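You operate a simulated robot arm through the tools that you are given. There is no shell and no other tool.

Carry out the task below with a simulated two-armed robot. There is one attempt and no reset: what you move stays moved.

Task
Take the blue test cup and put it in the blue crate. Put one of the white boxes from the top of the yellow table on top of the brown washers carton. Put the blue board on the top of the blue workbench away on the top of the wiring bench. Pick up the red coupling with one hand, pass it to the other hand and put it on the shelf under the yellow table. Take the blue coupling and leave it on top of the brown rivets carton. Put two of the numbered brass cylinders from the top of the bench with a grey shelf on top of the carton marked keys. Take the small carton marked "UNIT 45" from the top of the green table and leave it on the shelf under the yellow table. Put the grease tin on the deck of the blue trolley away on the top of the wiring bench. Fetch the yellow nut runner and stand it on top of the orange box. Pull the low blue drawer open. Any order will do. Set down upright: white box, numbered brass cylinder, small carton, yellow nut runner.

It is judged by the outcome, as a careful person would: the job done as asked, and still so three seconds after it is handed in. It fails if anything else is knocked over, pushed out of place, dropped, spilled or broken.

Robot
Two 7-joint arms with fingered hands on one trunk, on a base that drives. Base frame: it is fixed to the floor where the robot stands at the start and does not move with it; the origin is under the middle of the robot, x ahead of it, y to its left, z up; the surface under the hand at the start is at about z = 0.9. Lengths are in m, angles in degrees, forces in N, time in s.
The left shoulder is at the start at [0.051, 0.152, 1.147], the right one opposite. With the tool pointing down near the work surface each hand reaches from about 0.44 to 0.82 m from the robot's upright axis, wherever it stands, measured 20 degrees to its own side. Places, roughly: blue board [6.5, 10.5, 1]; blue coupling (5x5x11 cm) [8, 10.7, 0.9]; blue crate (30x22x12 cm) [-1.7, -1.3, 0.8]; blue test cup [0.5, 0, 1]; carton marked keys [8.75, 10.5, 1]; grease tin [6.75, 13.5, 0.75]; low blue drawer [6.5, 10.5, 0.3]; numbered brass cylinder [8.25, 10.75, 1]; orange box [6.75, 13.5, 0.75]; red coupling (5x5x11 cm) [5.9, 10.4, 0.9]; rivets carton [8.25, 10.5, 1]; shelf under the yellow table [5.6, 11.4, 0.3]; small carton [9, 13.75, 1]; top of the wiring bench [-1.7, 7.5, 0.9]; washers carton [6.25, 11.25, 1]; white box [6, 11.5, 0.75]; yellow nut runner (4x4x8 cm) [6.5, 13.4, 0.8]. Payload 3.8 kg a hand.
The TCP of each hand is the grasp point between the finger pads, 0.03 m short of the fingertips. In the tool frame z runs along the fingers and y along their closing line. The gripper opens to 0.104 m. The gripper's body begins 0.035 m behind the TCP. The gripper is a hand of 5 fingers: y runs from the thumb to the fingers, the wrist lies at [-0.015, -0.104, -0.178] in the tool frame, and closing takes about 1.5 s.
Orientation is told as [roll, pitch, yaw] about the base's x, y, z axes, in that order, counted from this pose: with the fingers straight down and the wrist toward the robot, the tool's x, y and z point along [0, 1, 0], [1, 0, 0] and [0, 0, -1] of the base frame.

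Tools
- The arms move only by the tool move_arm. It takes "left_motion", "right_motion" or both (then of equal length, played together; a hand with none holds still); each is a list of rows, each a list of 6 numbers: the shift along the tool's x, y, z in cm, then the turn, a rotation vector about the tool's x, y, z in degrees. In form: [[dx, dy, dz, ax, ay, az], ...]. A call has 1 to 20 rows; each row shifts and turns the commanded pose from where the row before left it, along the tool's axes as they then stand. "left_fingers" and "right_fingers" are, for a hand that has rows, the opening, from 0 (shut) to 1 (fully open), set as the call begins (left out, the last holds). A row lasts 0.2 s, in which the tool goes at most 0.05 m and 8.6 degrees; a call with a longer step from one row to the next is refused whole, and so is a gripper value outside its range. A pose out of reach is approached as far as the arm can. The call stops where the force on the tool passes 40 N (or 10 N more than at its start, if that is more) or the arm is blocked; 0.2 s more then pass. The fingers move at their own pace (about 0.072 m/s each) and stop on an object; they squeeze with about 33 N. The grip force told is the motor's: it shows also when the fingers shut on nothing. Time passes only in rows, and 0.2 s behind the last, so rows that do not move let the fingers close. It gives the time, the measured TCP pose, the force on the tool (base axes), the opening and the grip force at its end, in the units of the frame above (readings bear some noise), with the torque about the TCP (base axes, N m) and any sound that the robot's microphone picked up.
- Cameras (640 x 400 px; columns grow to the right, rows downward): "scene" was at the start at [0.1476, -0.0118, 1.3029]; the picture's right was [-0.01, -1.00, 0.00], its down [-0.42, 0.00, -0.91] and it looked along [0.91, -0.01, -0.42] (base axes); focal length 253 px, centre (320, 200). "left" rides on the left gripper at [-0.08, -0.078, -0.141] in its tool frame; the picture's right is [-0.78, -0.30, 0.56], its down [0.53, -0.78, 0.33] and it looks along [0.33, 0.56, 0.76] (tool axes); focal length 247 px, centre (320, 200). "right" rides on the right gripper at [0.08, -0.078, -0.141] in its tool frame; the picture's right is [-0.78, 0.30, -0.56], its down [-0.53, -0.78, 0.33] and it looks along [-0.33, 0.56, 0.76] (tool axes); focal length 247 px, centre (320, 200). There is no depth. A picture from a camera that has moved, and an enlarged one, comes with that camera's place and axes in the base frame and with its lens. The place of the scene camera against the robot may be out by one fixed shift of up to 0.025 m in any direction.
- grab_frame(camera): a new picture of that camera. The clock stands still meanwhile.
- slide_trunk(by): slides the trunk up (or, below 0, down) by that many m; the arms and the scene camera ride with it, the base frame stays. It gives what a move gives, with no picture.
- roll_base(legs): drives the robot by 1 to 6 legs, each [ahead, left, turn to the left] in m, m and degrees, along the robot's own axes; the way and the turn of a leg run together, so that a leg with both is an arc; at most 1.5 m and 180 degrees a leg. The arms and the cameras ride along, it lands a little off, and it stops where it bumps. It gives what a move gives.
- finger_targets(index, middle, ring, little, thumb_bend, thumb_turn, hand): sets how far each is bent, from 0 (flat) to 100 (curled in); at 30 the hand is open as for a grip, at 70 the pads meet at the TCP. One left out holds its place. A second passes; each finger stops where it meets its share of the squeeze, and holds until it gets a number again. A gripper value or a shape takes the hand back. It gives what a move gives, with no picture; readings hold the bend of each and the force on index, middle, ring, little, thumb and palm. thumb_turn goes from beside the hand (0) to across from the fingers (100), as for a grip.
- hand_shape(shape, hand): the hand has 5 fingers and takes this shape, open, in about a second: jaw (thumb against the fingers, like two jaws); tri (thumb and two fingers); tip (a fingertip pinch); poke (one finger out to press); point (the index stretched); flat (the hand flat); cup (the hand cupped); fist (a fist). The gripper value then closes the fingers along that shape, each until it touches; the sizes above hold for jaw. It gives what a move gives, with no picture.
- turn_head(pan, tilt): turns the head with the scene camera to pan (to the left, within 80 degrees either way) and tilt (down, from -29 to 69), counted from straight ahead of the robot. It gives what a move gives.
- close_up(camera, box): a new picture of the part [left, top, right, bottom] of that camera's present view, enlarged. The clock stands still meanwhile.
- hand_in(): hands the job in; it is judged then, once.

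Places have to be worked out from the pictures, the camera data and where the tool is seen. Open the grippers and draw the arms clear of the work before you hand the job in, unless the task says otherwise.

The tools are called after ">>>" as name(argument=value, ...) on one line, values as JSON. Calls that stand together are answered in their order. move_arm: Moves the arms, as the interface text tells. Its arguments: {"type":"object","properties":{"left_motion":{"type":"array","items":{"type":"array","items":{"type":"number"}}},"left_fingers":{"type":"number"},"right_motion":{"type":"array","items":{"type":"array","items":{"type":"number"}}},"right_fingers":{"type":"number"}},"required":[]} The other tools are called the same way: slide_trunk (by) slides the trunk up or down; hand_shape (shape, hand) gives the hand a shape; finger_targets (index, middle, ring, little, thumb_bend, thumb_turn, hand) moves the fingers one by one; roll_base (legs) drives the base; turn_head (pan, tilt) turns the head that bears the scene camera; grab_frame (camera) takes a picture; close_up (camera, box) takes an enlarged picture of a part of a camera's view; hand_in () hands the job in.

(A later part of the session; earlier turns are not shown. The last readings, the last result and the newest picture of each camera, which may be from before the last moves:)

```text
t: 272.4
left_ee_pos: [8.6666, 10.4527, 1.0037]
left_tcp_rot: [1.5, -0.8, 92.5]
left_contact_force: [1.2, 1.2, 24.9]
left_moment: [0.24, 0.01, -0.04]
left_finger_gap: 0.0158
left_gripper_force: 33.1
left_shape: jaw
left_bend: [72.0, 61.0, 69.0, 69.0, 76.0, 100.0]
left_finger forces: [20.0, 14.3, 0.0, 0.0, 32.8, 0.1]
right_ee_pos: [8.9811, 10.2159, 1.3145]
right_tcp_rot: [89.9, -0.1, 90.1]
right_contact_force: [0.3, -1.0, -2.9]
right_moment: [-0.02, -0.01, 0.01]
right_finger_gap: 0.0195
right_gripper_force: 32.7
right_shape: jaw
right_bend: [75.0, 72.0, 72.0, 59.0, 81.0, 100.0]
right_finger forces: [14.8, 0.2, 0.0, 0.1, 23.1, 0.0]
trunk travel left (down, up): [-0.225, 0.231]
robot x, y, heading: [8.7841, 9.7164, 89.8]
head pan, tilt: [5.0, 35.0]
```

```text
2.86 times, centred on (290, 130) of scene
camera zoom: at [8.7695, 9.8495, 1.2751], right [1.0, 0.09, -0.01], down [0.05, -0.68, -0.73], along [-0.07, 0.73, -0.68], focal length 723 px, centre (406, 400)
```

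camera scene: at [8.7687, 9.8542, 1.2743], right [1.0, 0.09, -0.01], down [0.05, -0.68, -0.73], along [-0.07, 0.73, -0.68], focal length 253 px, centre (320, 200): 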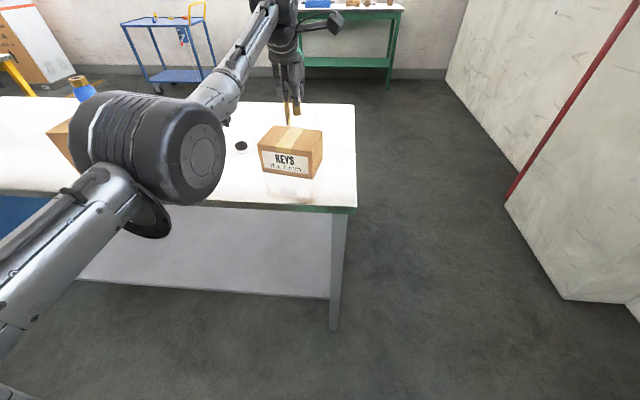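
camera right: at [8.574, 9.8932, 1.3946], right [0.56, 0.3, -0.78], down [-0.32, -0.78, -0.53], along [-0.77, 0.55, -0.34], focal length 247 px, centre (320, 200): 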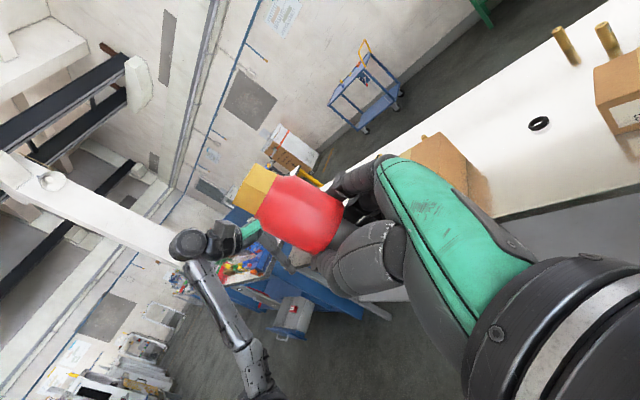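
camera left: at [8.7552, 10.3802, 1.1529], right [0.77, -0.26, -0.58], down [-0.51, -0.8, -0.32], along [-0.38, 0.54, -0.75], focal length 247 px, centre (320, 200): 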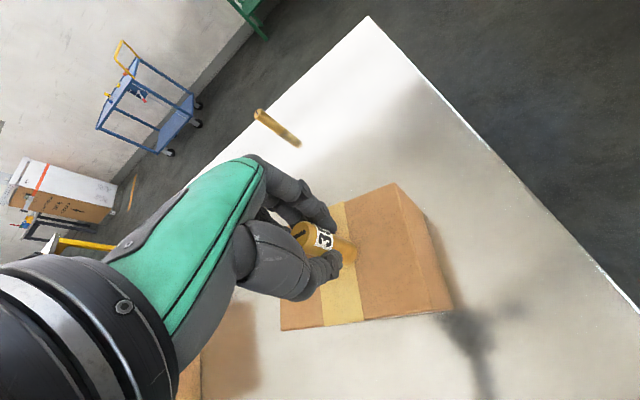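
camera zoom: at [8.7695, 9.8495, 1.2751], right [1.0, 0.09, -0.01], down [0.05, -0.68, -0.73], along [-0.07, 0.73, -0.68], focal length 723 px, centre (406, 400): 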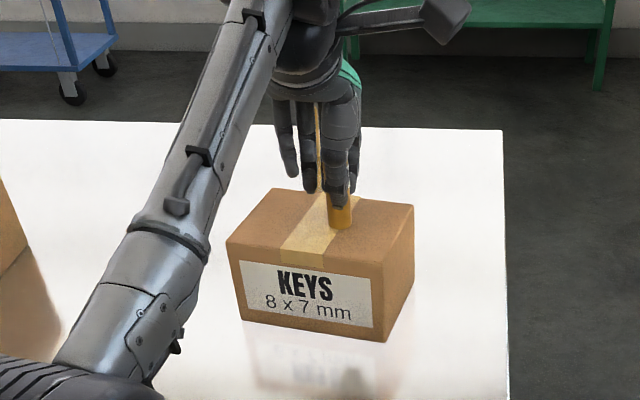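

Still 25 N pressing; I ease another 5 mm up, then open gently.

>>> move_arm(left_motion=[[0, 0, -0.3, 0, 0, 0], [0, 0, -0.2, 0, 0, 0], [0, 0, 0, 0, 0, 0]])

```text
t: 273.2
left_ee_pos: [8.6679, 10.4529, 1.0054]
left_tcp_rot: [1.6, -0.4, 92.6]
left_contact_force: [0.5, 0.2, 11.8]
left_moment: [0.17, -0.02, -0.01]
left_finger_gap: 0.0155
left_gripper_force: 33.1
left_shape: jaw
left_bend: [72.0, 61.0, 69.0, 69.0, 76.0, 100.0]
left_finger forces: [19.0, 12.5, 0.1, 0.0, 31.4, 0.0]
right_ee_pos: [8.9797, 10.2164, 1.3123]
right_tcp_rot: [89.9, 0.0, 90.2]
right_contact_force: [-0.2, 1.3, -2.8]
right_moment: [-0.08, 0.0, 0.01]
right_finger_gap: 0.0194
right_gripper_force: 33.3
right_shape: jaw
right_bend: [75.0, 72.0, 72.0, 59.0, 81.0, 100.0]
right_finger forces: [14.6, 0.2, 0.1, 0.1, 23.2, 0.0]
trunk travel left (down, up): [-0.225, 0.231]
robot x, y, heading: [8.7893, 9.7131, 90.1]
head pan, tilt: [5.0, 35.0]
```

Light contact now (12 N). I open the hand and lift straight up.

>>> move_arm(left_motion=[[0, 0, -0.1, 0, 0, 0], [0, 0, 0, 0, 0, 0], [0, 0, 0, 0, 0, 0], [0, 0, 0, 0, 0, 0], [0, 0, 0, 0, 0, 0], [0, 0, -1, 0, 0, 0], [0, 0, -3, 0, 0, 0], [0, 0, -4, 0, 0, 0], [0, 0, -4, 0, 0, 0], [0, 0, 0, 0, 0, 0]], left_fingers=0.8)

>>> grab_frame(camera="left")

>>> close_up(camera="scene", box=[220, 60, 360, 200])

```text
t: 275.4
left_ee_pos: [8.6698, 10.4527, 1.1237]
left_tcp_rot: [1.5, -0.4, 92.5]
left_contact_force: [-0.4, -0.4, 0.1]
left_moment: [-0.02, 0.0, 0.0]
left_finger_gap: 0.0829
left_gripper_force: 0.0
left_shape: jaw
left_bend: [27.0, 34.0, 32.0, 33.0, 50.0, 99.0]
left_finger forces: [0.0, 0.1, 0.0, 0.0, 0.0, 0.0]
right_ee_pos: [8.9788, 10.2199, 1.3132]
right_tcp_rot: [89.9, 0.0, 90.2]
right_contact_force: [-0.1, 0.6, -2.7]
right_moment: [-0.04, 0.01, -0.01]
right_finger_gap: 0.0194
right_gripper_force: 33.4
right_shape: jaw
right_bend: [75.0, 72.0, 72.0, 59.0, 81.0, 100.0]
right_finger forces: [14.7, 0.1, 0.0, 0.0, 23.1, 0.0]
trunk travel left (down, up): [-0.225, 0.231]
robot x, y, heading: [8.7884, 9.7145, 90.0]
head pan, tilt: [5.0, 35.0]
```

```text
taken
camera left: at [8.7574, 10.379, 1.262], right [0.77, -0.26, -0.58], down [-0.51, -0.8, -0.32], along [-0.38, 0.54, -0.75], focal length 247 px, centre (320, 200)
```

left: 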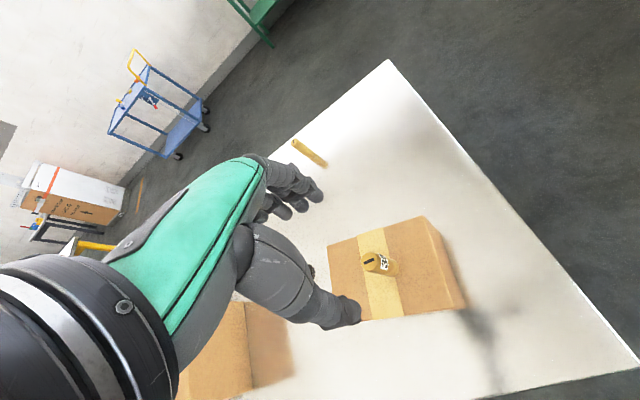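

```text
2.86 times, centred on (290, 130) of scene
camera zoom: at [8.7686, 9.8538, 1.2745], right [1.0, 0.09, -0.01], down [0.05, -0.68, -0.73], along [-0.07, 0.73, -0.68], focal length 723 px, centre (406, 400)
```

zoom: 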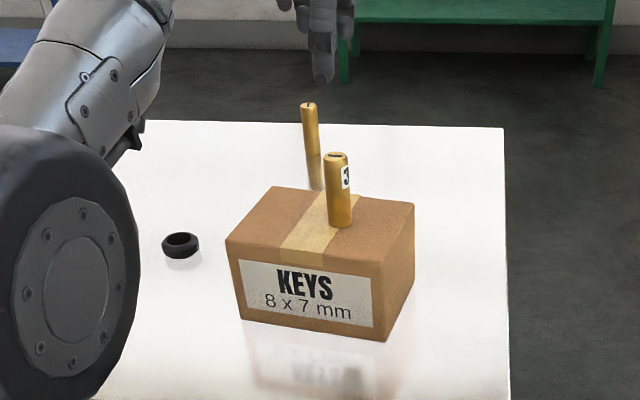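

The first cylinder stands upright on KEYS. B is too far back to reach from this side, so I will fetch the second cylinder from the rear side on my way back. Now I strafe right to the passage at the bench's east end and look north.

>>> roll_base(legs=[[0, -0.6, 0]])

>>> turn_head(pan=0, tilt=20)

>>> grab_frame(camera="scene")

>>> turn_head(pan=40, tilt=20)

>>> grab_frame(camera="scene")

```text
t: 278.8
left_ee_pos: [9.2585, 10.4542, 1.1229]
left_tcp_rot: [1.6, -0.4, 92.9]
left_contact_force: [0.3, -0.6, 0.9]
left_moment: [0.01, 0.01, 0.0]
left_finger_gap: 0.083
left_gripper_force: 0.0
left_shape: jaw
left_bend: [27.0, 34.0, 32.0, 33.0, 50.0, 99.0]
left_finger forces: [0.0, 0.0, 0.1, 0.1, 0.1, 0.1]
right_ee_pos: [9.5707, 10.2226, 1.311]
right_tcp_rot: [89.8, 0.0, 90.6]
right_contact_force: [1.8, 0.6, -2.7]
right_moment: [-0.03, -0.01, -0.02]
right_finger_gap: 0.0195
right_gripper_force: 33.0
right_shape: jaw
right_bend: [75.0, 72.0, 72.0, 59.0, 81.0, 100.0]
right_finger forces: [14.6, 0.1, 0.1, 0.1, 23.1, 0.0]
trunk travel left (down, up): [-0.225, 0.231]
robot x, y, heading: [9.3767, 9.7173, 90.3]
head pan, tilt: [5.0, 35.0]
```

```text
t: 279.6
left_ee_pos: [9.259, 10.4542, 1.1241]
left_tcp_rot: [1.6, -0.4, 92.9]
left_contact_force: [0.2, -0.6, 0.3]
left_moment: [-0.01, -0.02, 0.02]
left_finger_gap: 0.0828
left_gripper_force: 0.0
left_shape: jaw
left_bend: [27.0, 34.0, 32.0, 33.0, 50.0, 99.0]
left_finger forces: [0.0, 0.1, 0.0, 0.0, 0.0, 0.1]
right_ee_pos: [9.5695, 10.2221, 1.3122]
right_tcp_rot: [89.9, 0.1, 90.6]
right_contact_force: [-0.1, 0.9, -2.9]
right_moment: [0.01, -0.01, -0.01]
right_finger_gap: 0.0194
right_gripper_force: 33.5
right_shape: jaw
right_bend: [75.0, 72.0, 72.0, 59.0, 81.0, 100.0]
right_finger forces: [14.7, 0.2, 0.0, 0.0, 23.1, 0.1]
trunk travel left (down, up): [-0.225, 0.231]
robot x, y, heading: [9.3817, 9.7174, 90.6]
head pan, tilt: [0.0, 20.0]
```

```text
taken
camera scene: at [9.3688, 9.8636, 1.2974], right [1.0, 0.01, 0.0], down [0.0, -0.47, -0.88], along [-0.01, 0.88, -0.47], focal length 253 px, centre (320, 200)
```

scene: 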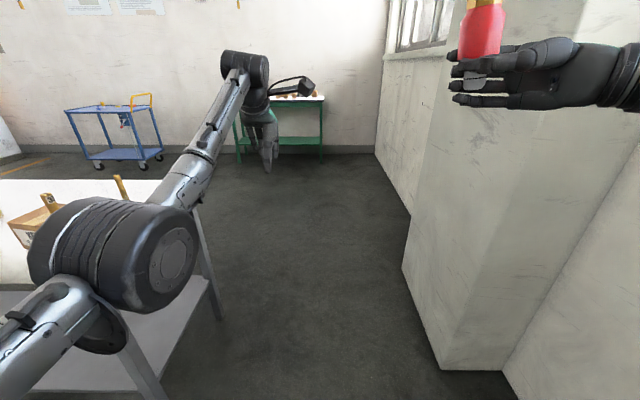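

```text
t: 280.6
left_ee_pos: [9.259, 10.4543, 1.1231]
left_tcp_rot: [1.6, -0.4, 92.9]
left_contact_force: [-0.4, 0.1, 0.4]
left_moment: [0.01, -0.02, -0.01]
left_finger_gap: 0.0829
left_gripper_force: 0.0
left_shape: jaw
left_bend: [27.0, 34.0, 32.0, 33.0, 50.0, 99.0]
left_finger forces: [0.0, 0.0, 0.0, 0.0, 0.0, 0.0]
right_ee_pos: [9.5701, 10.2224, 1.3119]
right_tcp_rot: [89.9, 0.2, 90.7]
right_contact_force: [0.1, -0.1, -2.1]
right_moment: [0.0, 0.0, -0.02]
right_finger_gap: 0.0197
right_gripper_force: 33.1
right_shape: jaw
right_bend: [75.0, 72.0, 72.0, 59.0, 81.0, 100.0]
right_finger forces: [14.7, 0.2, 0.0, 0.0, 23.0, 0.0]
trunk travel left (down, up): [-0.225, 0.231]
robot x, y, heading: [9.3849, 9.72, 90.2]
head pan, tilt: [40.0, 20.0]
```

```text
taken
camera scene: at [9.309, 9.8417, 1.3005], right [0.76, 0.64, -0.09], down [0.22, -0.39, -0.89], along [-0.61, 0.66, -0.44], focal length 253 px, centre (320, 200)
```

scene: 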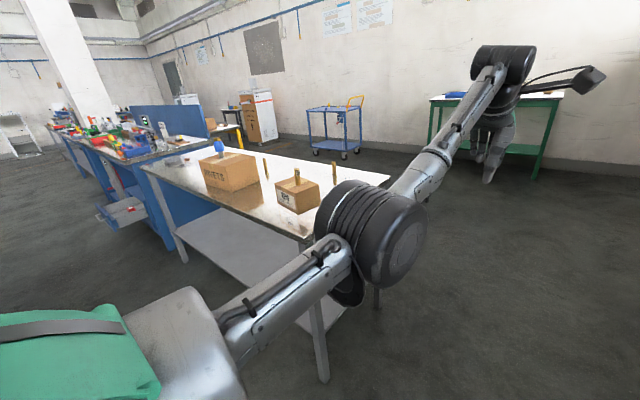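

The way north past the bench end is free up to the pillar at x≈9.93. I tuck the right hand 12 cm inward, spread the left a little outward, and drive north along x≈9.35.

>>> move_arm(left_motion=[[2, -1, -2, 0, 0, 0], [2, -1, -2, 0, 0, 0], [2, -1, -2, 0, 0, 0], [0, 0, 0, 0, 0, 0]], right_motion=[[0, 0, 3, 0, 0, 0], [0, 0, 3, 0, 0, 0], [0, 0, 3, 0, 0, 0], [0, 0, 0, 0, 0, 0]])

>>> roll_base(legs=[[0, 0.04, 0], [1.3, 0, 0], [1.2, 0, 0]])

>>> turn_head(pan=0, tilt=18)

>>> grab_frame(camera="scene")

>>> turn_head(pan=70, tilt=18)

>>> grab_frame(camera="scene")

```text
t: 281.6
left_ee_pos: [9.2033, 10.42, 1.1838]
left_tcp_rot: [1.6, -0.4, 92.9]
left_contact_force: [0.9, -0.4, 0.1]
left_moment: [0.0, 0.0, 0.01]
left_finger_gap: 0.083
left_gripper_force: 0.1
left_shape: jaw
left_bend: [27.0, 34.0, 32.0, 33.0, 50.0, 99.0]
left_finger forces: [0.1, 0.1, 0.0, 0.1, 0.0, 0.0]
right_ee_pos: [9.4799, 10.2229, 1.309]
right_tcp_rot: [89.8, 0.1, 90.6]
right_contact_force: [0.7, 0.2, -2.3]
right_moment: [-0.02, 0.0, -0.04]
right_finger_gap: 0.0195
right_gripper_force: 32.9
right_shape: jaw
right_bend: [75.0, 72.0, 72.0, 59.0, 81.0, 100.0]
right_finger forces: [14.8, 0.2, 0.0, 0.0, 23.0, 0.0]
trunk travel left (down, up): [-0.225, 0.231]
robot x, y, heading: [9.3799, 9.7197, 90.0]
head pan, tilt: [40.0, 20.0]
```

```text
t: 294.3
left_ee_pos: [9.2167, 12.9314, 1.183]
left_tcp_rot: [1.6, -0.4, 91.1]
left_contact_force: [0.0, 0.6, 0.3]
left_moment: [0.0, -0.01, 0.0]
left_finger_gap: 0.0832
left_gripper_force: 0.1
left_shape: jaw
left_bend: [27.0, 34.0, 32.0, 33.0, 50.0, 99.0]
left_finger forces: [0.0, 0.0, 0.1, 0.0, 0.1, 0.0]
right_ee_pos: [9.487, 12.7252, 1.3104]
right_tcp_rot: [89.9, 0.1, 88.7]
right_contact_force: [-0.1, 0.1, -2.3]
right_moment: [0.0, 0.01, 0.0]
right_finger_gap: 0.0192
right_gripper_force: 32.9
right_shape: jaw
right_bend: [75.0, 72.0, 72.0, 59.0, 81.0, 100.0]
right_finger forces: [14.8, 0.0, 0.0, 0.1, 23.1, 0.1]
trunk travel left (down, up): [-0.225, 0.231]
robot x, y, heading: [9.3705, 12.222, 88.7]
head pan, tilt: [40.0, 20.0]
```

```text
t: 295.4
left_ee_pos: [9.2158, 12.9301, 1.1839]
left_tcp_rot: [1.7, -0.4, 91.1]
left_contact_force: [-0.5, -0.4, 0.8]
left_moment: [0.01, -0.02, 0.01]
left_finger_gap: 0.083
left_gripper_force: 0.1
left_shape: jaw
left_bend: [27.0, 34.0, 32.0, 33.0, 50.0, 99.0]
left_finger forces: [0.0, 0.1, 0.0, 0.0, 0.0, 0.1]
right_ee_pos: [9.4866, 12.7259, 1.31]
right_tcp_rot: [89.9, 0.1, 88.7]
right_contact_force: [-0.5, 0.3, -2.1]
right_moment: [0.0, -0.03, 0.02]
right_finger_gap: 0.0196
right_gripper_force: 32.8
right_shape: jaw
right_bend: [75.0, 72.0, 72.0, 59.0, 81.0, 100.0]
right_finger forces: [14.8, 0.1, 0.1, 0.0, 23.1, 0.0]
trunk travel left (down, up): [-0.225, 0.231]
robot x, y, heading: [9.3714, 12.2224, 88.7]
head pan, tilt: [0.0, 18.0]
```

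```text
taken
camera scene: at [9.3657, 12.3702, 1.3006], right [1.0, -0.03, 0.0], down [-0.01, -0.44, -0.9], along [0.02, 0.9, -0.44], focal length 253 px, centre (320, 200)
```

scene: 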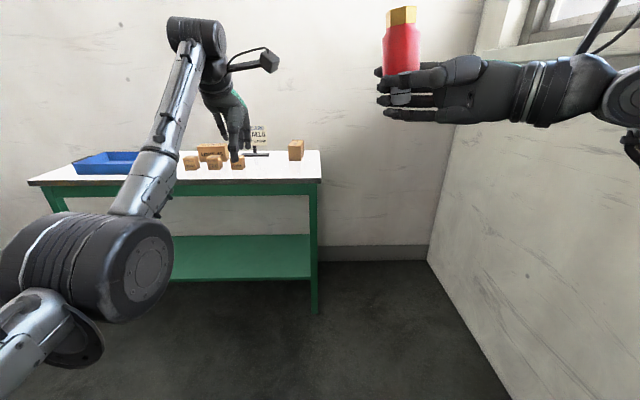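

```text
t: 296.8
left_ee_pos: [9.2163, 12.9322, 1.1838]
left_tcp_rot: [1.6, -0.4, 91.1]
left_contact_force: [1.5, 0.0, -0.7]
left_moment: [0.0, -0.02, 0.0]
left_finger_gap: 0.0831
left_gripper_force: 0.1
left_shape: jaw
left_bend: [27.0, 34.0, 32.0, 33.0, 50.0, 99.0]
left_finger forces: [0.0, 0.1, 0.1, 0.1, 0.1, 0.0]
right_ee_pos: [9.4859, 12.7251, 1.3104]
right_tcp_rot: [89.9, 0.1, 88.7]
right_contact_force: [0.0, -0.6, -1.9]
right_moment: [-0.03, -0.03, 0.01]
right_finger_gap: 0.0196
right_gripper_force: 33.2
right_shape: jaw
right_bend: [75.0, 72.0, 72.0, 59.0, 81.0, 100.0]
right_finger forces: [14.8, 0.1, 0.0, 0.0, 23.2, 0.1]
trunk travel left (down, up): [-0.225, 0.231]
robot x, y, heading: [9.3734, 12.2237, 88.8]
head pan, tilt: [70.0, 18.0]
```

```text
taken
camera scene: at [9.2765, 12.3119, 1.3093], right [0.37, 0.92, -0.13], down [0.28, -0.25, -0.93], along [-0.89, 0.3, -0.35], focal length 253 px, centre (320, 200)
```

scene: 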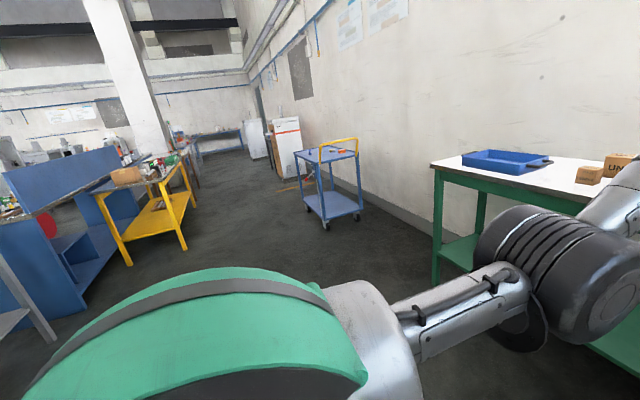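

I see the green table ahead, the blue trolley and the yellow table with its shelf. I zoom in on the green table to find the carton marked UNIT 45.

>>> turn_head(pan=5, tilt=22)

>>> close_up(camera="scene", box=[120, 90, 360, 230])

>>> grab_frame(camera="left")

>>> close_up(camera="left", box=[300, 60, 480, 180])

```text
t: 298.2
left_ee_pos: [9.2174, 12.9317, 1.1839]
left_tcp_rot: [1.6, -0.4, 91.1]
left_contact_force: [-0.6, 0.6, 0.0]
left_moment: [0.01, -0.02, -0.03]
left_finger_gap: 0.0829
left_gripper_force: 0.1
left_shape: jaw
left_bend: [27.0, 34.0, 32.0, 33.0, 50.0, 99.0]
left_finger forces: [0.0, 0.0, 0.0, 0.0, 0.0, 0.0]
right_ee_pos: [9.4867, 12.7255, 1.3094]
right_tcp_rot: [89.9, 0.1, 88.7]
right_contact_force: [0.5, 0.3, -2.2]
right_moment: [-0.02, -0.01, 0.03]
right_finger_gap: 0.0194
right_gripper_force: 33.1
right_shape: jaw
right_bend: [75.0, 72.0, 72.0, 59.0, 81.0, 100.0]
right_finger forces: [14.8, 0.1, 0.0, 0.0, 23.1, 0.1]
trunk travel left (down, up): [-0.225, 0.231]
robot x, y, heading: [9.3724, 12.2248, 88.6]
head pan, tilt: [5.0, 22.0]
```

```text
2.67 times, centred on (240, 160) of scene
camera zoom: at [9.3576, 12.3687, 1.2943], right [1.0, 0.06, -0.01], down [0.02, -0.5, -0.87], along [-0.06, 0.86, -0.5], focal length 675 px, centre (533, 307)
```

zoom: 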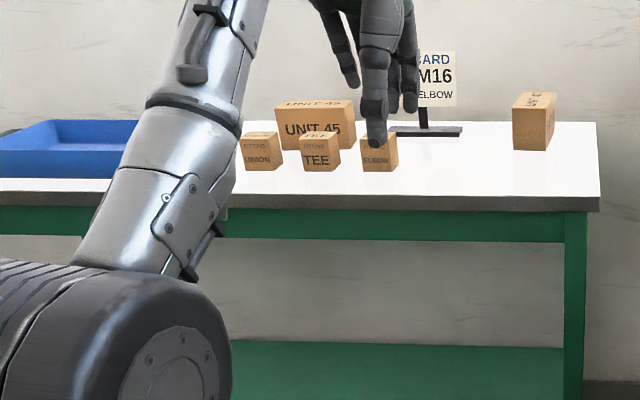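

```text
taken
camera left: at [9.3027, 12.8551, 1.3219], right [0.77, -0.28, -0.58], down [-0.53, -0.78, -0.32], along [-0.37, 0.55, -0.75], focal length 247 px, centre (320, 200)
```

left: 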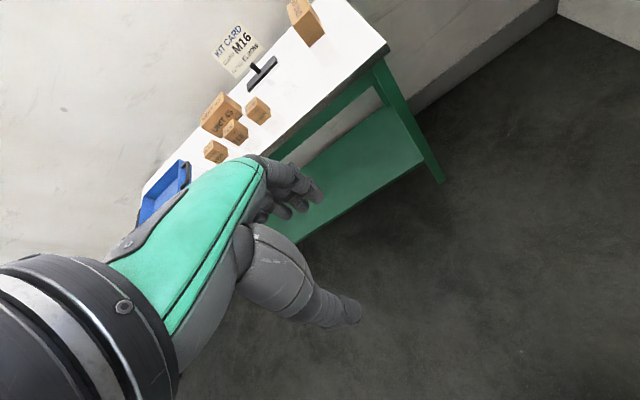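

```text
3.33 times, centred on (390, 120) of left
camera zoom: at [9.3027, 12.8551, 1.3219], right [0.77, -0.28, -0.58], down [-0.53, -0.78, -0.32], along [-0.37, 0.55, -0.75], focal length 823 px, centre (87, 467)
```

zoom: 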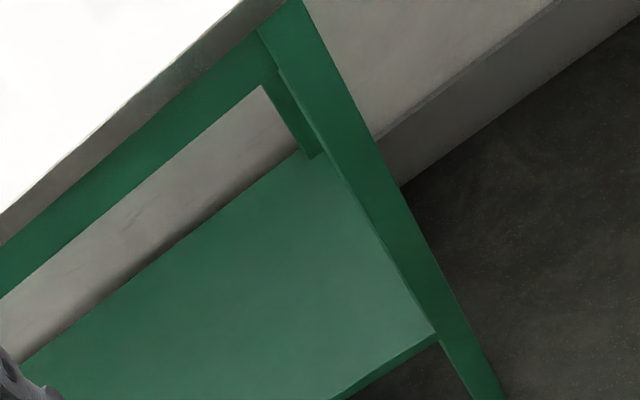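

UNIT 45 stands behind three small boxes (UNION, TEE, ELBOW) on the green table. I move nearer and to the left to locate it well.

>>> roll_base(legs=[[0, 0.3, 1.4], [0.65, 0, 0]])

>>> turn_head(pan=0, tilt=30)

>>> grab_frame(camera="scene")

>>> grab_frame(camera="left")

```text
t: 303.5
left_ee_pos: [8.8745, 13.5797, 1.1833]
left_tcp_rot: [1.6, -0.5, 93.5]
left_contact_force: [0.6, 0.1, -0.6]
left_moment: [-0.01, 0.04, 0.0]
left_finger_gap: 0.0829
left_gripper_force: 0.1
left_shape: jaw
left_bend: [27.0, 34.0, 32.0, 33.0, 50.0, 99.0]
left_finger forces: [0.0, 0.1, 0.1, 0.0, 0.0, 0.0]
right_ee_pos: [9.1534, 13.3863, 1.3098]
right_tcp_rot: [89.9, 0.0, 91.2]
right_contact_force: [-1.0, 0.1, -3.0]
right_moment: [-0.03, -0.04, 0.02]
right_finger_gap: 0.0193
right_gripper_force: 33.3
right_shape: jaw
right_bend: [75.0, 72.0, 72.0, 59.0, 81.0, 100.0]
right_finger forces: [14.9, 0.1, 0.0, 0.0, 23.1, 0.1]
trunk travel left (down, up): [-0.225, 0.231]
robot x, y, heading: [9.0595, 12.877, 91.2]
head pan, tilt: [5.0, 22.0]
```

```text
t: 304.2
left_ee_pos: [8.8763, 13.5815, 1.1839]
left_tcp_rot: [1.5, -0.4, 93.4]
left_contact_force: [-0.2, 0.1, -1.1]
left_moment: [-0.01, 0.0, 0.01]
left_finger_gap: 0.083
left_gripper_force: 0.1
left_shape: jaw
left_bend: [27.0, 34.0, 32.0, 33.0, 50.0, 99.0]
left_finger forces: [0.1, 0.0, 0.0, 0.1, 0.0, 0.0]
right_ee_pos: [9.1537, 13.3869, 1.3082]
right_tcp_rot: [89.7, 0.2, 91.2]
right_contact_force: [0.1, -0.6, -3.3]
right_moment: [-0.03, 0.01, -0.01]
right_finger_gap: 0.0193
right_gripper_force: 33.0
right_shape: jaw
right_bend: [75.0, 72.0, 72.0, 59.0, 81.0, 100.0]
right_finger forces: [14.9, 0.1, 0.1, 0.0, 23.0, 0.1]
trunk travel left (down, up): [-0.225, 0.231]
robot x, y, heading: [9.0598, 12.8795, 90.7]
head pan, tilt: [0.0, 30.0]
```

```text
taken
camera scene: at [9.0478, 13.0215, 1.2819], right [1.0, 0.02, 0.0], down [0.01, -0.62, -0.79], along [-0.01, 0.79, -0.62], focal length 253 px, centre (320, 200)
```

scene: 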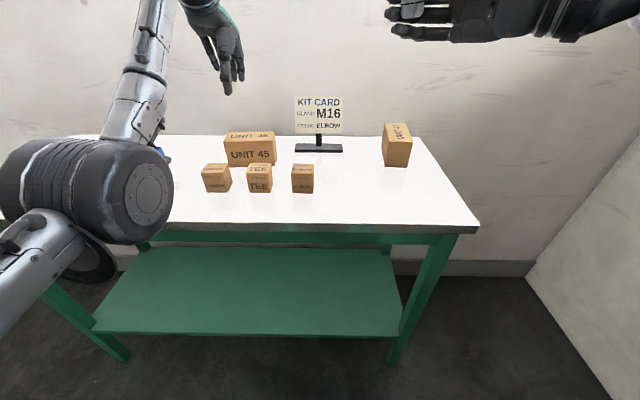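

```text
taken
camera left: at [8.9646, 13.5083, 1.3218], right [0.78, -0.24, -0.58], down [-0.5, -0.81, -0.32], along [-0.39, 0.54, -0.75], focal length 247 px, centre (320, 200)
```

left: 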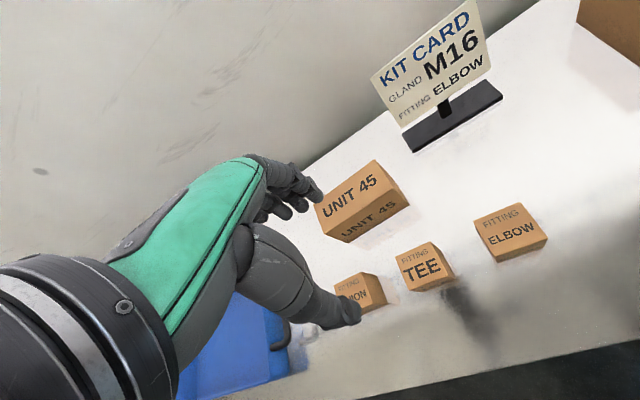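

I zoom on the carton in both views for its corners.

>>> close_up(camera="left", box=[290, 140, 470, 320])

>>> close_up(camera="scene", box=[180, 90, 430, 220])

```text
2.22 times, centred on (380, 230) of left
camera zoom: at [8.9646, 13.5083, 1.3218], right [0.78, -0.24, -0.58], down [-0.5, -0.81, -0.32], along [-0.39, 0.54, -0.75], focal length 549 px, centre (187, 133)
```

zoom: 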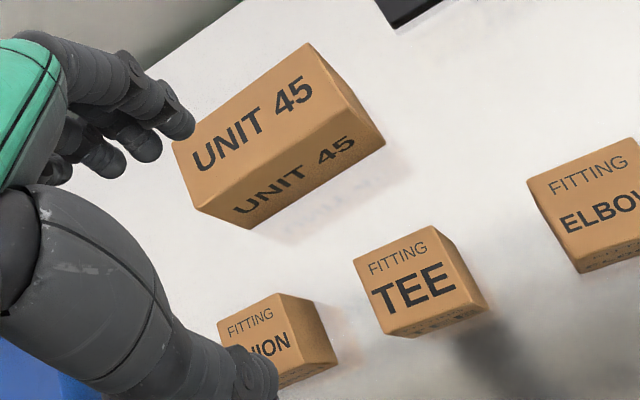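

```text
2.56 times, centred on (305, 155) of scene
camera zoom: at [9.0478, 13.0215, 1.2819], right [1.0, 0.02, 0.0], down [0.01, -0.62, -0.79], along [-0.01, 0.79, -0.62], focal length 648 px, centre (358, 315)
```

zoom: 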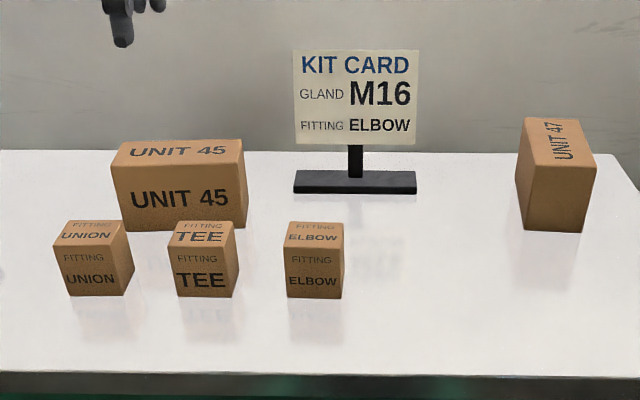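

UNIT 45 (the other is UNIT 47) is about 14.7×6.3×9 cm, centred ≈[8.832,13.744], top z≈0.955, turned ~9°. I drive 0.2 m nearer, set the yaw, and hover above it.

>>> roll_base(legs=[[0.19, 0, -0.7]])

>>> grab_frame(camera="left")

```text
t: 305.7
left_ee_pos: [8.8783, 13.7735, 1.1832]
left_tcp_rot: [1.6, -0.5, 93.1]
left_contact_force: [-0.6, 0.7, -0.1]
left_moment: [0.02, 0.02, 0.01]
left_finger_gap: 0.0831
left_gripper_force: 0.2
left_shape: jaw
left_bend: [27.0, 34.0, 32.0, 33.0, 50.0, 99.0]
left_finger forces: [0.0, 0.0, 0.1, 0.0, 0.1, 0.0]
right_ee_pos: [9.1556, 13.5769, 1.3117]
right_tcp_rot: [89.9, 0.1, 90.7]
right_contact_force: [-1.0, -0.1, -2.3]
right_moment: [-0.02, -0.04, -0.03]
right_finger_gap: 0.0194
right_gripper_force: 33.5
right_shape: jaw
right_bend: [75.0, 72.0, 72.0, 59.0, 81.0, 100.0]
right_finger forces: [15.0, 0.1, 0.1, 0.1, 23.2, 0.1]
trunk travel left (down, up): [-0.225, 0.231]
robot x, y, heading: [9.0616, 13.0742, 90.8]
head pan, tilt: [0.0, 30.0]
```

```text
taken
camera left: at [8.9668, 13.6998, 1.323], right [0.78, -0.25, -0.58], down [-0.5, -0.8, -0.32], along [-0.38, 0.54, -0.75], focal length 247 px, centre (320, 200)
```

left: 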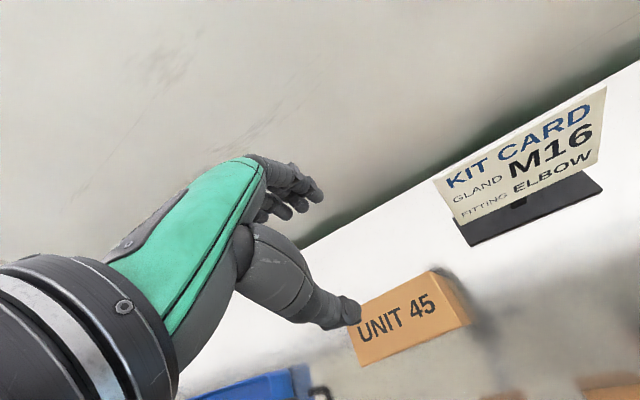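

I move over the carton's centre (≈[8.84,13.73]) and lower to z≈1.06 for a check.

>>> move_arm(left_motion=[[2.1, -2.1, 0, 0, 0, 0], [2.1, -2.0, 0, 0, 0, 0], [0, 0, 4, 0, 0, 0], [0, 0, 4, 0, 0, 0], [0, 0, 4, 0, 0, 0], [0, 0, 0, 0, 0, 0]], left_fingers=0.95)

>>> grab_frame(camera="left")

>>> close_up(camera="scene", box=[180, 60, 400, 220])

```text
t: 307.1
left_ee_pos: [8.8346, 13.7348, 1.066]
left_tcp_rot: [1.6, -0.6, 93.1]
left_contact_force: [0.0, 0.7, 0.2]
left_moment: [0.03, 0.0, -0.03]
left_finger_gap: 0.0989
left_gripper_force: 0.0
left_shape: jaw
left_bend: [32.0, 31.0, 30.0, 31.0, 31.0, 98.0]
left_finger forces: [0.0, 0.0, 0.0, 0.1, 0.0, 0.1]
right_ee_pos: [9.1555, 13.5783, 1.3094]
right_tcp_rot: [89.8, 0.1, 90.8]
right_contact_force: [-0.8, 0.4, -2.8]
right_moment: [-0.03, 0.01, -0.02]
right_finger_gap: 0.0195
right_gripper_force: 33.2
right_shape: jaw
right_bend: [75.0, 72.0, 72.0, 59.0, 81.0, 100.0]
right_finger forces: [14.9, 0.1, 0.0, 0.1, 23.3, 0.1]
trunk travel left (down, up): [-0.225, 0.231]
robot x, y, heading: [9.0544, 13.0723, 90.5]
head pan, tilt: [0.0, 30.0]
```

```text
taken
camera left: at [8.9241, 13.6599, 1.2043], right [0.78, -0.25, -0.58], down [-0.5, -0.8, -0.32], along [-0.38, 0.54, -0.75], focal length 247 px, centre (320, 200)
```

left: 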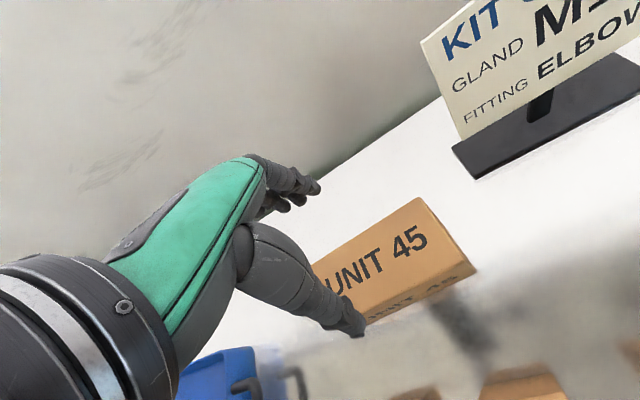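

```text
2.50 times, centred on (290, 140) of scene
camera zoom: at [9.0468, 13.2135, 1.2819], right [1.0, 0.01, 0.0], down [0.01, -0.62, -0.79], along [-0.01, 0.79, -0.62], focal length 633 px, centre (395, 350)
```

zoom: 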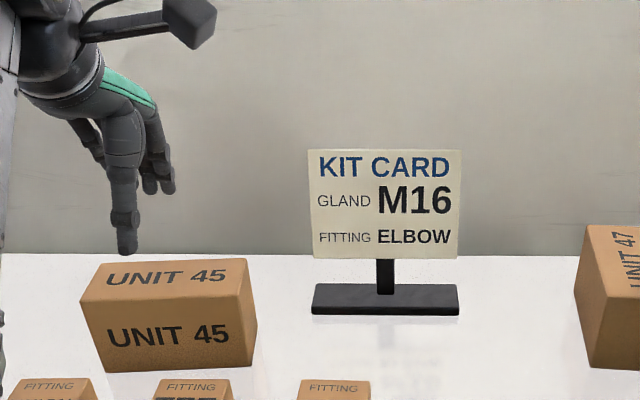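

Triangulation gives the carton's top at z≈0.978 and centre ≈[8.844,13.721]. I correct by 1.3 cm and descend to z≈0.95 around it.

>>> move_arm(left_motion=[[-0.4, -1.3, 0, 0, 0, -2], [0, 0, 3, 0, 0, 0], [0, 0, 3, 0, 0, 0], [0, 0, 3, 0, 0, 0], [0, 0, 2.5, 0, 0, 0], [0, 0, 0, 0, 0, 0]])

>>> grab_frame(camera="left")

>>> close_up(camera="scene", box=[180, 60, 400, 220])

```text
t: 308.5
left_ee_pos: [8.8356, 13.7189, 0.9563]
left_tcp_rot: [1.5, -1.2, 95.1]
left_contact_force: [-1.0, 4.6, 24.5]
left_moment: [0.61, 0.17, 0.02]
left_finger_gap: 0.0872
left_gripper_force: 9.3
left_shape: jaw
left_bend: [28.0, 40.0, 35.0, 29.0, 37.0, 98.0]
left_finger forces: [21.2, 4.2, 0.0, 5.1, 17.5, 0.0]
right_ee_pos: [9.1572, 13.5762, 1.3118]
right_tcp_rot: [89.8, 0.0, 90.7]
right_contact_force: [-1.1, 0.1, -2.6]
right_moment: [-0.01, 0.0, 0.02]
right_finger_gap: 0.0193
right_gripper_force: 33.5
right_shape: jaw
right_bend: [75.0, 72.0, 72.0, 59.0, 81.0, 100.0]
right_finger forces: [14.8, 0.0, 0.1, 0.0, 23.1, 0.1]
trunk travel left (down, up): [-0.225, 0.231]
robot x, y, heading: [9.0571, 13.0714, 90.5]
head pan, tilt: [0.0, 30.0]
```

```text
taken
camera left: at [8.9274, 13.6474, 1.0934], right [0.78, -0.21, -0.58], down [-0.47, -0.82, -0.33], along [-0.4, 0.54, -0.74], focal length 247 px, centre (320, 200)
```

left: 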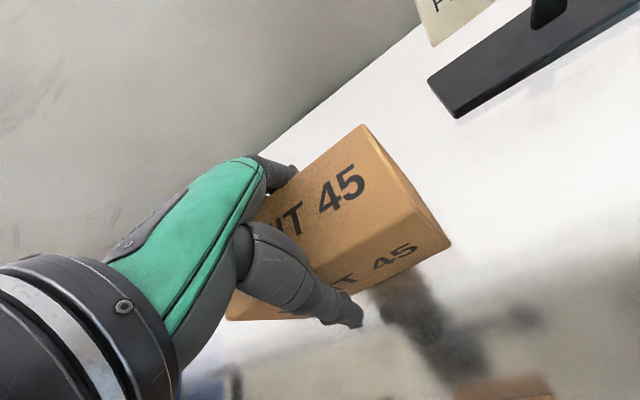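

```text
2.50 times, centred on (290, 140) of scene
camera zoom: at [9.0475, 13.2116, 1.2826], right [1.0, 0.01, 0.0], down [0.0, -0.62, -0.79], along [-0.01, 0.79, -0.62], focal length 633 px, centre (395, 350)
```

zoom: 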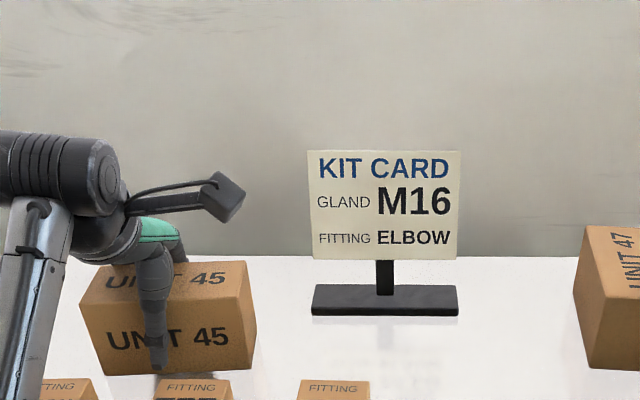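

The hand already presses on the carton (24 N up). I rise 1.2 cm to relieve it and see.

>>> move_arm(left_motion=[[0, 0, -0.6, 0, 0, 0], [0, 0, -0.6, 0, 0, 0], [0, 0, 0, 0, 0, 0]])

>>> close_up(camera="left", box=[210, 110, 480, 340])

```text
t: 309.3
left_ee_pos: [8.8374, 13.7193, 0.9597]
left_tcp_rot: [1.6, -0.1, 95.1]
left_contact_force: [1.0, 0.4, -4.9]
left_moment: [-0.01, 0.05, 0.01]
left_finger_gap: 0.0658
left_gripper_force: 32.5
left_shape: jaw
left_bend: [31.0, 44.0, 39.0, 32.0, 58.0, 98.0]
left_finger forces: [17.2, 14.1, 3.5, 3.8, 35.5, 0.0]
right_ee_pos: [9.1545, 13.5787, 1.3095]
right_tcp_rot: [89.8, 0.2, 90.7]
right_contact_force: [0.1, -0.1, -2.3]
right_moment: [-0.02, 0.02, -0.01]
right_finger_gap: 0.0194
right_gripper_force: 33.2
right_shape: jaw
right_bend: [75.0, 72.0, 72.0, 59.0, 81.0, 100.0]
right_finger forces: [14.8, 0.1, 0.0, 0.0, 23.2, 0.0]
trunk travel left (down, up): [-0.225, 0.231]
robot x, y, heading: [9.0568, 13.0733, 90.9]
head pan, tilt: [0.0, 30.0]
```

```text
1.74 times, centred on (345, 225) of left
camera zoom: at [8.9275, 13.6492, 1.098], right [0.78, -0.23, -0.58], down [-0.47, -0.82, -0.32], along [-0.4, 0.52, -0.75], focal length 430 px, centre (276, 156)
```

zoom: 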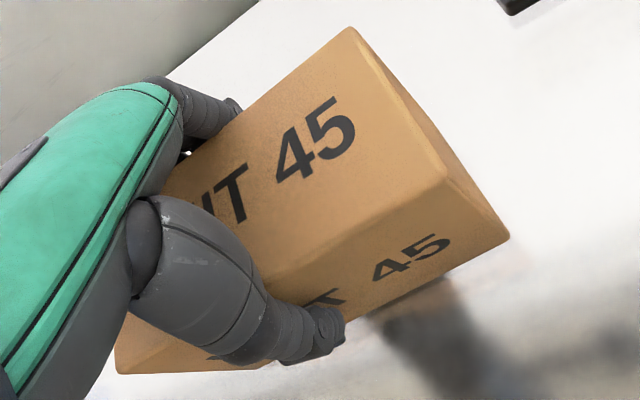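

The fingers have already taken hold of the carton (gap 6.6 cm, 32 N). I command a full close for a firm grip and check.

>>> move_arm(left_motion=[[0, 0, 0, 0, 0, 0], [0, 0, 0, 0, 0, 0], [0, 0, 0, 0, 0, 0], [0, 0, 0, 0, 0, 0], [0, 0, 0, 0, 0, 0], [0, 0, 0, 0, 0, 0]], left_fingers=0)

>>> close_up(camera="scene", box=[140, 60, 400, 220])

>>> grab_frame(camera="left")

```text
t: 310.7
left_ee_pos: [8.8366, 13.7207, 0.9626]
left_tcp_rot: [1.5, -0.6, 95.1]
left_contact_force: [0.3, 0.5, -3.1]
left_moment: [-0.02, 0.05, -0.02]
left_finger_gap: 0.0657
left_gripper_force: 32.4
left_shape: jaw
left_bend: [31.0, 44.0, 39.0, 32.0, 58.0, 98.0]
left_finger forces: [17.0, 14.2, 3.5, 3.9, 35.5, 0.1]
right_ee_pos: [9.1552, 13.5778, 1.3103]
right_tcp_rot: [89.8, 0.1, 90.7]
right_contact_force: [0.4, -0.1, -2.8]
right_moment: [-0.03, -0.02, 0.0]
right_finger_gap: 0.0195
right_gripper_force: 33.2
right_shape: jaw
right_bend: [75.0, 72.0, 72.0, 59.0, 81.0, 100.0]
right_finger forces: [14.9, 0.1, 0.0, 0.1, 23.1, 0.1]
trunk travel left (down, up): [-0.225, 0.231]
robot x, y, heading: [9.061, 13.0731, 90.3]
head pan, tilt: [0.0, 30.0]
```

```text
2.46 times, centred on (270, 140) of scene
camera zoom: at [9.0464, 13.2141, 1.2818], right [1.0, 0.01, 0.0], down [0.01, -0.62, -0.79], along [-0.01, 0.79, -0.62], focal length 623 px, centre (443, 348)
```

zoom: 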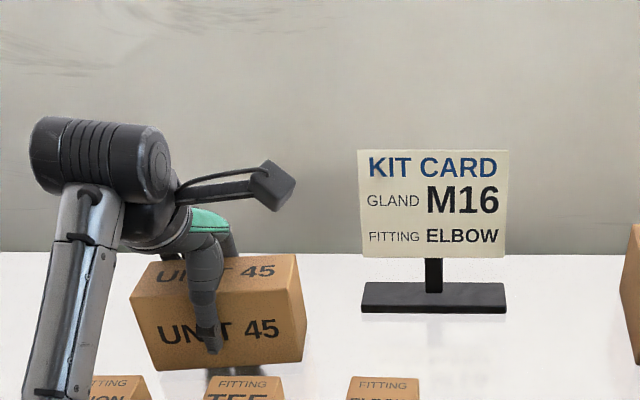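

```text
taken
camera left: at [8.9275, 13.6493, 1.1001], right [0.78, -0.22, -0.58], down [-0.47, -0.82, -0.32], along [-0.4, 0.53, -0.75], focal length 247 px, centre (320, 200)
```

left: 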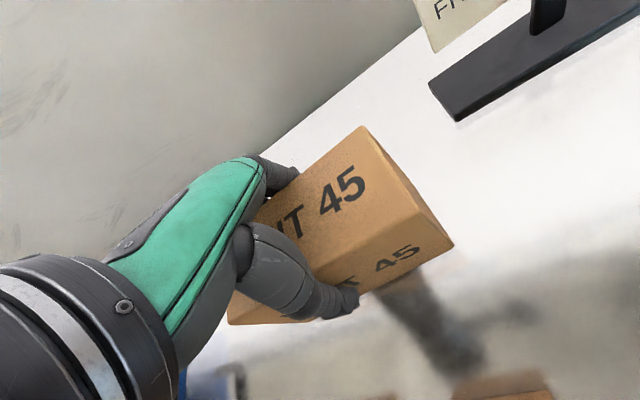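

The carton is held level. I lift it 14 cm and then back away from the green table.

>>> move_arm(left_motion=[[0, 0, -2, 0, 0, 0], [0, 0, -3, 0, 0, 0], [0, 0, -4, 0, 0, 0], [0, 0, -4, 0, 0, 0], [0, 0, -3, 0, 0, 0], [0, 0, 0, 0, 0, 0]])

>>> roll_base(legs=[[-0.55, 0, 0]])

>>> turn_head(pan=0, tilt=20)

>>> grab_frame(camera="scene")

>>> turn_head(pan=75, tilt=20)

>>> grab_frame(camera="scene")

```text
t: 312.1
left_ee_pos: [8.8406, 13.7182, 1.1205]
left_tcp_rot: [1.4, -0.3, 95.2]
left_contact_force: [-0.2, 0.6, -4.2]
left_moment: [0.0, 0.03, 0.0]
left_finger_gap: 0.0657
left_gripper_force: 32.6
left_shape: jaw
left_bend: [31.0, 44.0, 39.0, 32.0, 58.0, 98.0]
left_finger forces: [16.8, 14.0, 3.5, 3.9, 35.3, 0.1]
right_ee_pos: [9.1558, 13.5785, 1.3101]
right_tcp_rot: [89.8, 0.2, 90.7]
right_contact_force: [0.4, -0.4, -2.5]
right_moment: [-0.05, -0.03, -0.02]
right_finger_gap: 0.0197
right_gripper_force: 32.7
right_shape: jaw
right_bend: [75.0, 72.0, 72.0, 59.0, 81.0, 100.0]
right_finger forces: [14.9, 0.0, 0.1, 0.1, 23.2, 0.0]
trunk travel left (down, up): [-0.225, 0.231]
robot x, y, heading: [9.0579, 13.0725, 90.6]
head pan, tilt: [0.0, 30.0]
```

```text
t: 315.3
left_ee_pos: [8.8443, 13.1697, 1.1209]
left_tcp_rot: [1.5, -0.5, 95.3]
left_contact_force: [-0.3, 0.1, -3.7]
left_moment: [0.01, 0.04, -0.02]
left_finger_gap: 0.0654
left_gripper_force: 32.8
left_shape: jaw
left_bend: [31.0, 44.0, 39.0, 32.0, 58.0, 98.0]
left_finger forces: [16.8, 14.0, 3.6, 3.9, 35.4, 0.1]
right_ee_pos: [9.16, 13.0293, 1.3093]
right_tcp_rot: [89.8, 0.3, 90.9]
right_contact_force: [-0.2, 0.1, -3.9]
right_moment: [0.0, -0.03, 0.01]
right_finger_gap: 0.0197
right_gripper_force: 33.3
right_shape: jaw
right_bend: [75.0, 72.0, 72.0, 59.0, 81.0, 100.0]
right_finger forces: [14.8, 0.1, 0.0, 0.1, 23.2, 0.0]
trunk travel left (down, up): [-0.225, 0.231]
robot x, y, heading: [9.0663, 12.5249, 90.7]
head pan, tilt: [0.0, 30.0]
```

```text
t: 316.0
left_ee_pos: [8.8435, 13.1683, 1.12]
left_tcp_rot: [1.5, -0.5, 95.3]
left_contact_force: [-0.2, -0.4, -4.6]
left_moment: [0.01, 0.02, 0.02]
left_finger_gap: 0.0656
left_gripper_force: 32.8
left_shape: jaw
left_bend: [31.0, 44.0, 39.0, 32.0, 58.0, 98.0]
left_finger forces: [16.8, 13.9, 3.5, 3.9, 35.4, 0.0]
right_ee_pos: [9.1586, 13.0295, 1.3098]
right_tcp_rot: [89.8, 0.1, 90.9]
right_contact_force: [0.3, 0.1, -2.6]
right_moment: [-0.01, -0.04, 0.0]
right_finger_gap: 0.0194
right_gripper_force: 33.0
right_shape: jaw
right_bend: [75.0, 72.0, 72.0, 59.0, 81.0, 100.0]
right_finger forces: [14.9, 0.1, 0.1, 0.0, 23.2, 0.0]
trunk travel left (down, up): [-0.225, 0.231]
robot x, y, heading: [9.0654, 12.5211, 90.6]
head pan, tilt: [0.0, 20.0]
```

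```text
taken
camera scene: at [9.0514, 12.669, 1.2974], right [1.0, 0.01, 0.0], down [0.01, -0.47, -0.88], along [-0.01, 0.88, -0.47], focal length 253 px, centre (320, 200)
```

scene: 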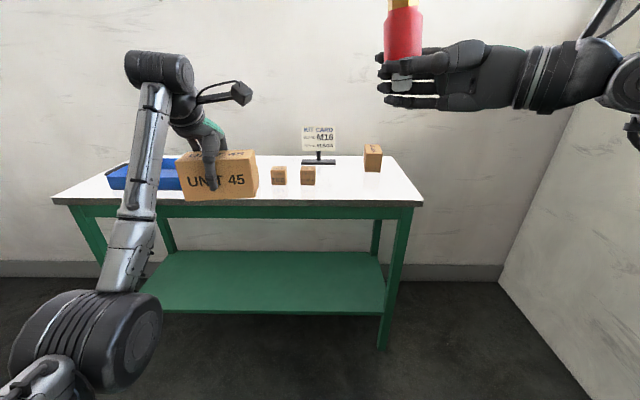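

```text
t: 317.5
left_ee_pos: [8.8438, 13.1676, 1.1211]
left_tcp_rot: [1.5, -0.5, 95.2]
left_contact_force: [-0.5, -0.3, -3.7]
left_moment: [-0.01, 0.06, -0.05]
left_finger_gap: 0.0656
left_gripper_force: 32.6
left_shape: jaw
left_bend: [31.0, 44.0, 39.0, 32.0, 58.0, 98.0]
left_finger forces: [16.8, 14.0, 3.6, 3.9, 35.4, 0.0]
right_ee_pos: [9.1584, 13.0301, 1.3092]
right_tcp_rot: [89.7, 0.3, 90.9]
right_contact_force: [-0.5, -0.4, -1.9]
right_moment: [-0.03, 0.04, -0.03]
right_finger_gap: 0.0195
right_gripper_force: 33.0
right_shape: jaw
right_bend: [75.0, 72.0, 72.0, 59.0, 81.0, 100.0]
right_finger forces: [14.8, 0.1, 0.0, 0.0, 23.1, 0.0]
trunk travel left (down, up): [-0.225, 0.231]
robot x, y, heading: [9.0637, 12.522, 90.9]
head pan, tilt: [75.0, 20.0]
```

```text
taken
camera scene: at [8.9623, 12.6, 1.3071], right [0.25, 0.96, -0.14], down [0.33, -0.22, -0.92], along [-0.91, 0.18, -0.37], focal length 253 px, centre (320, 200)
```

scene: 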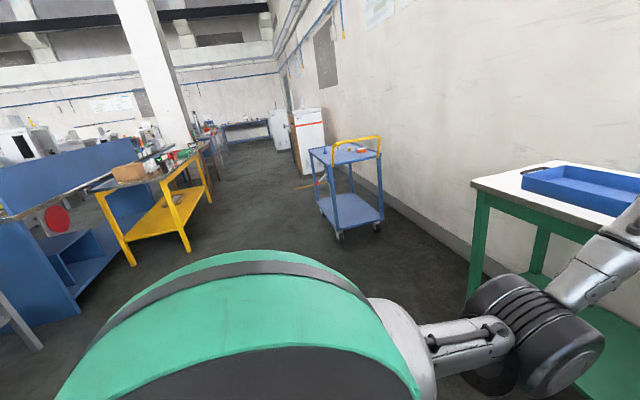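

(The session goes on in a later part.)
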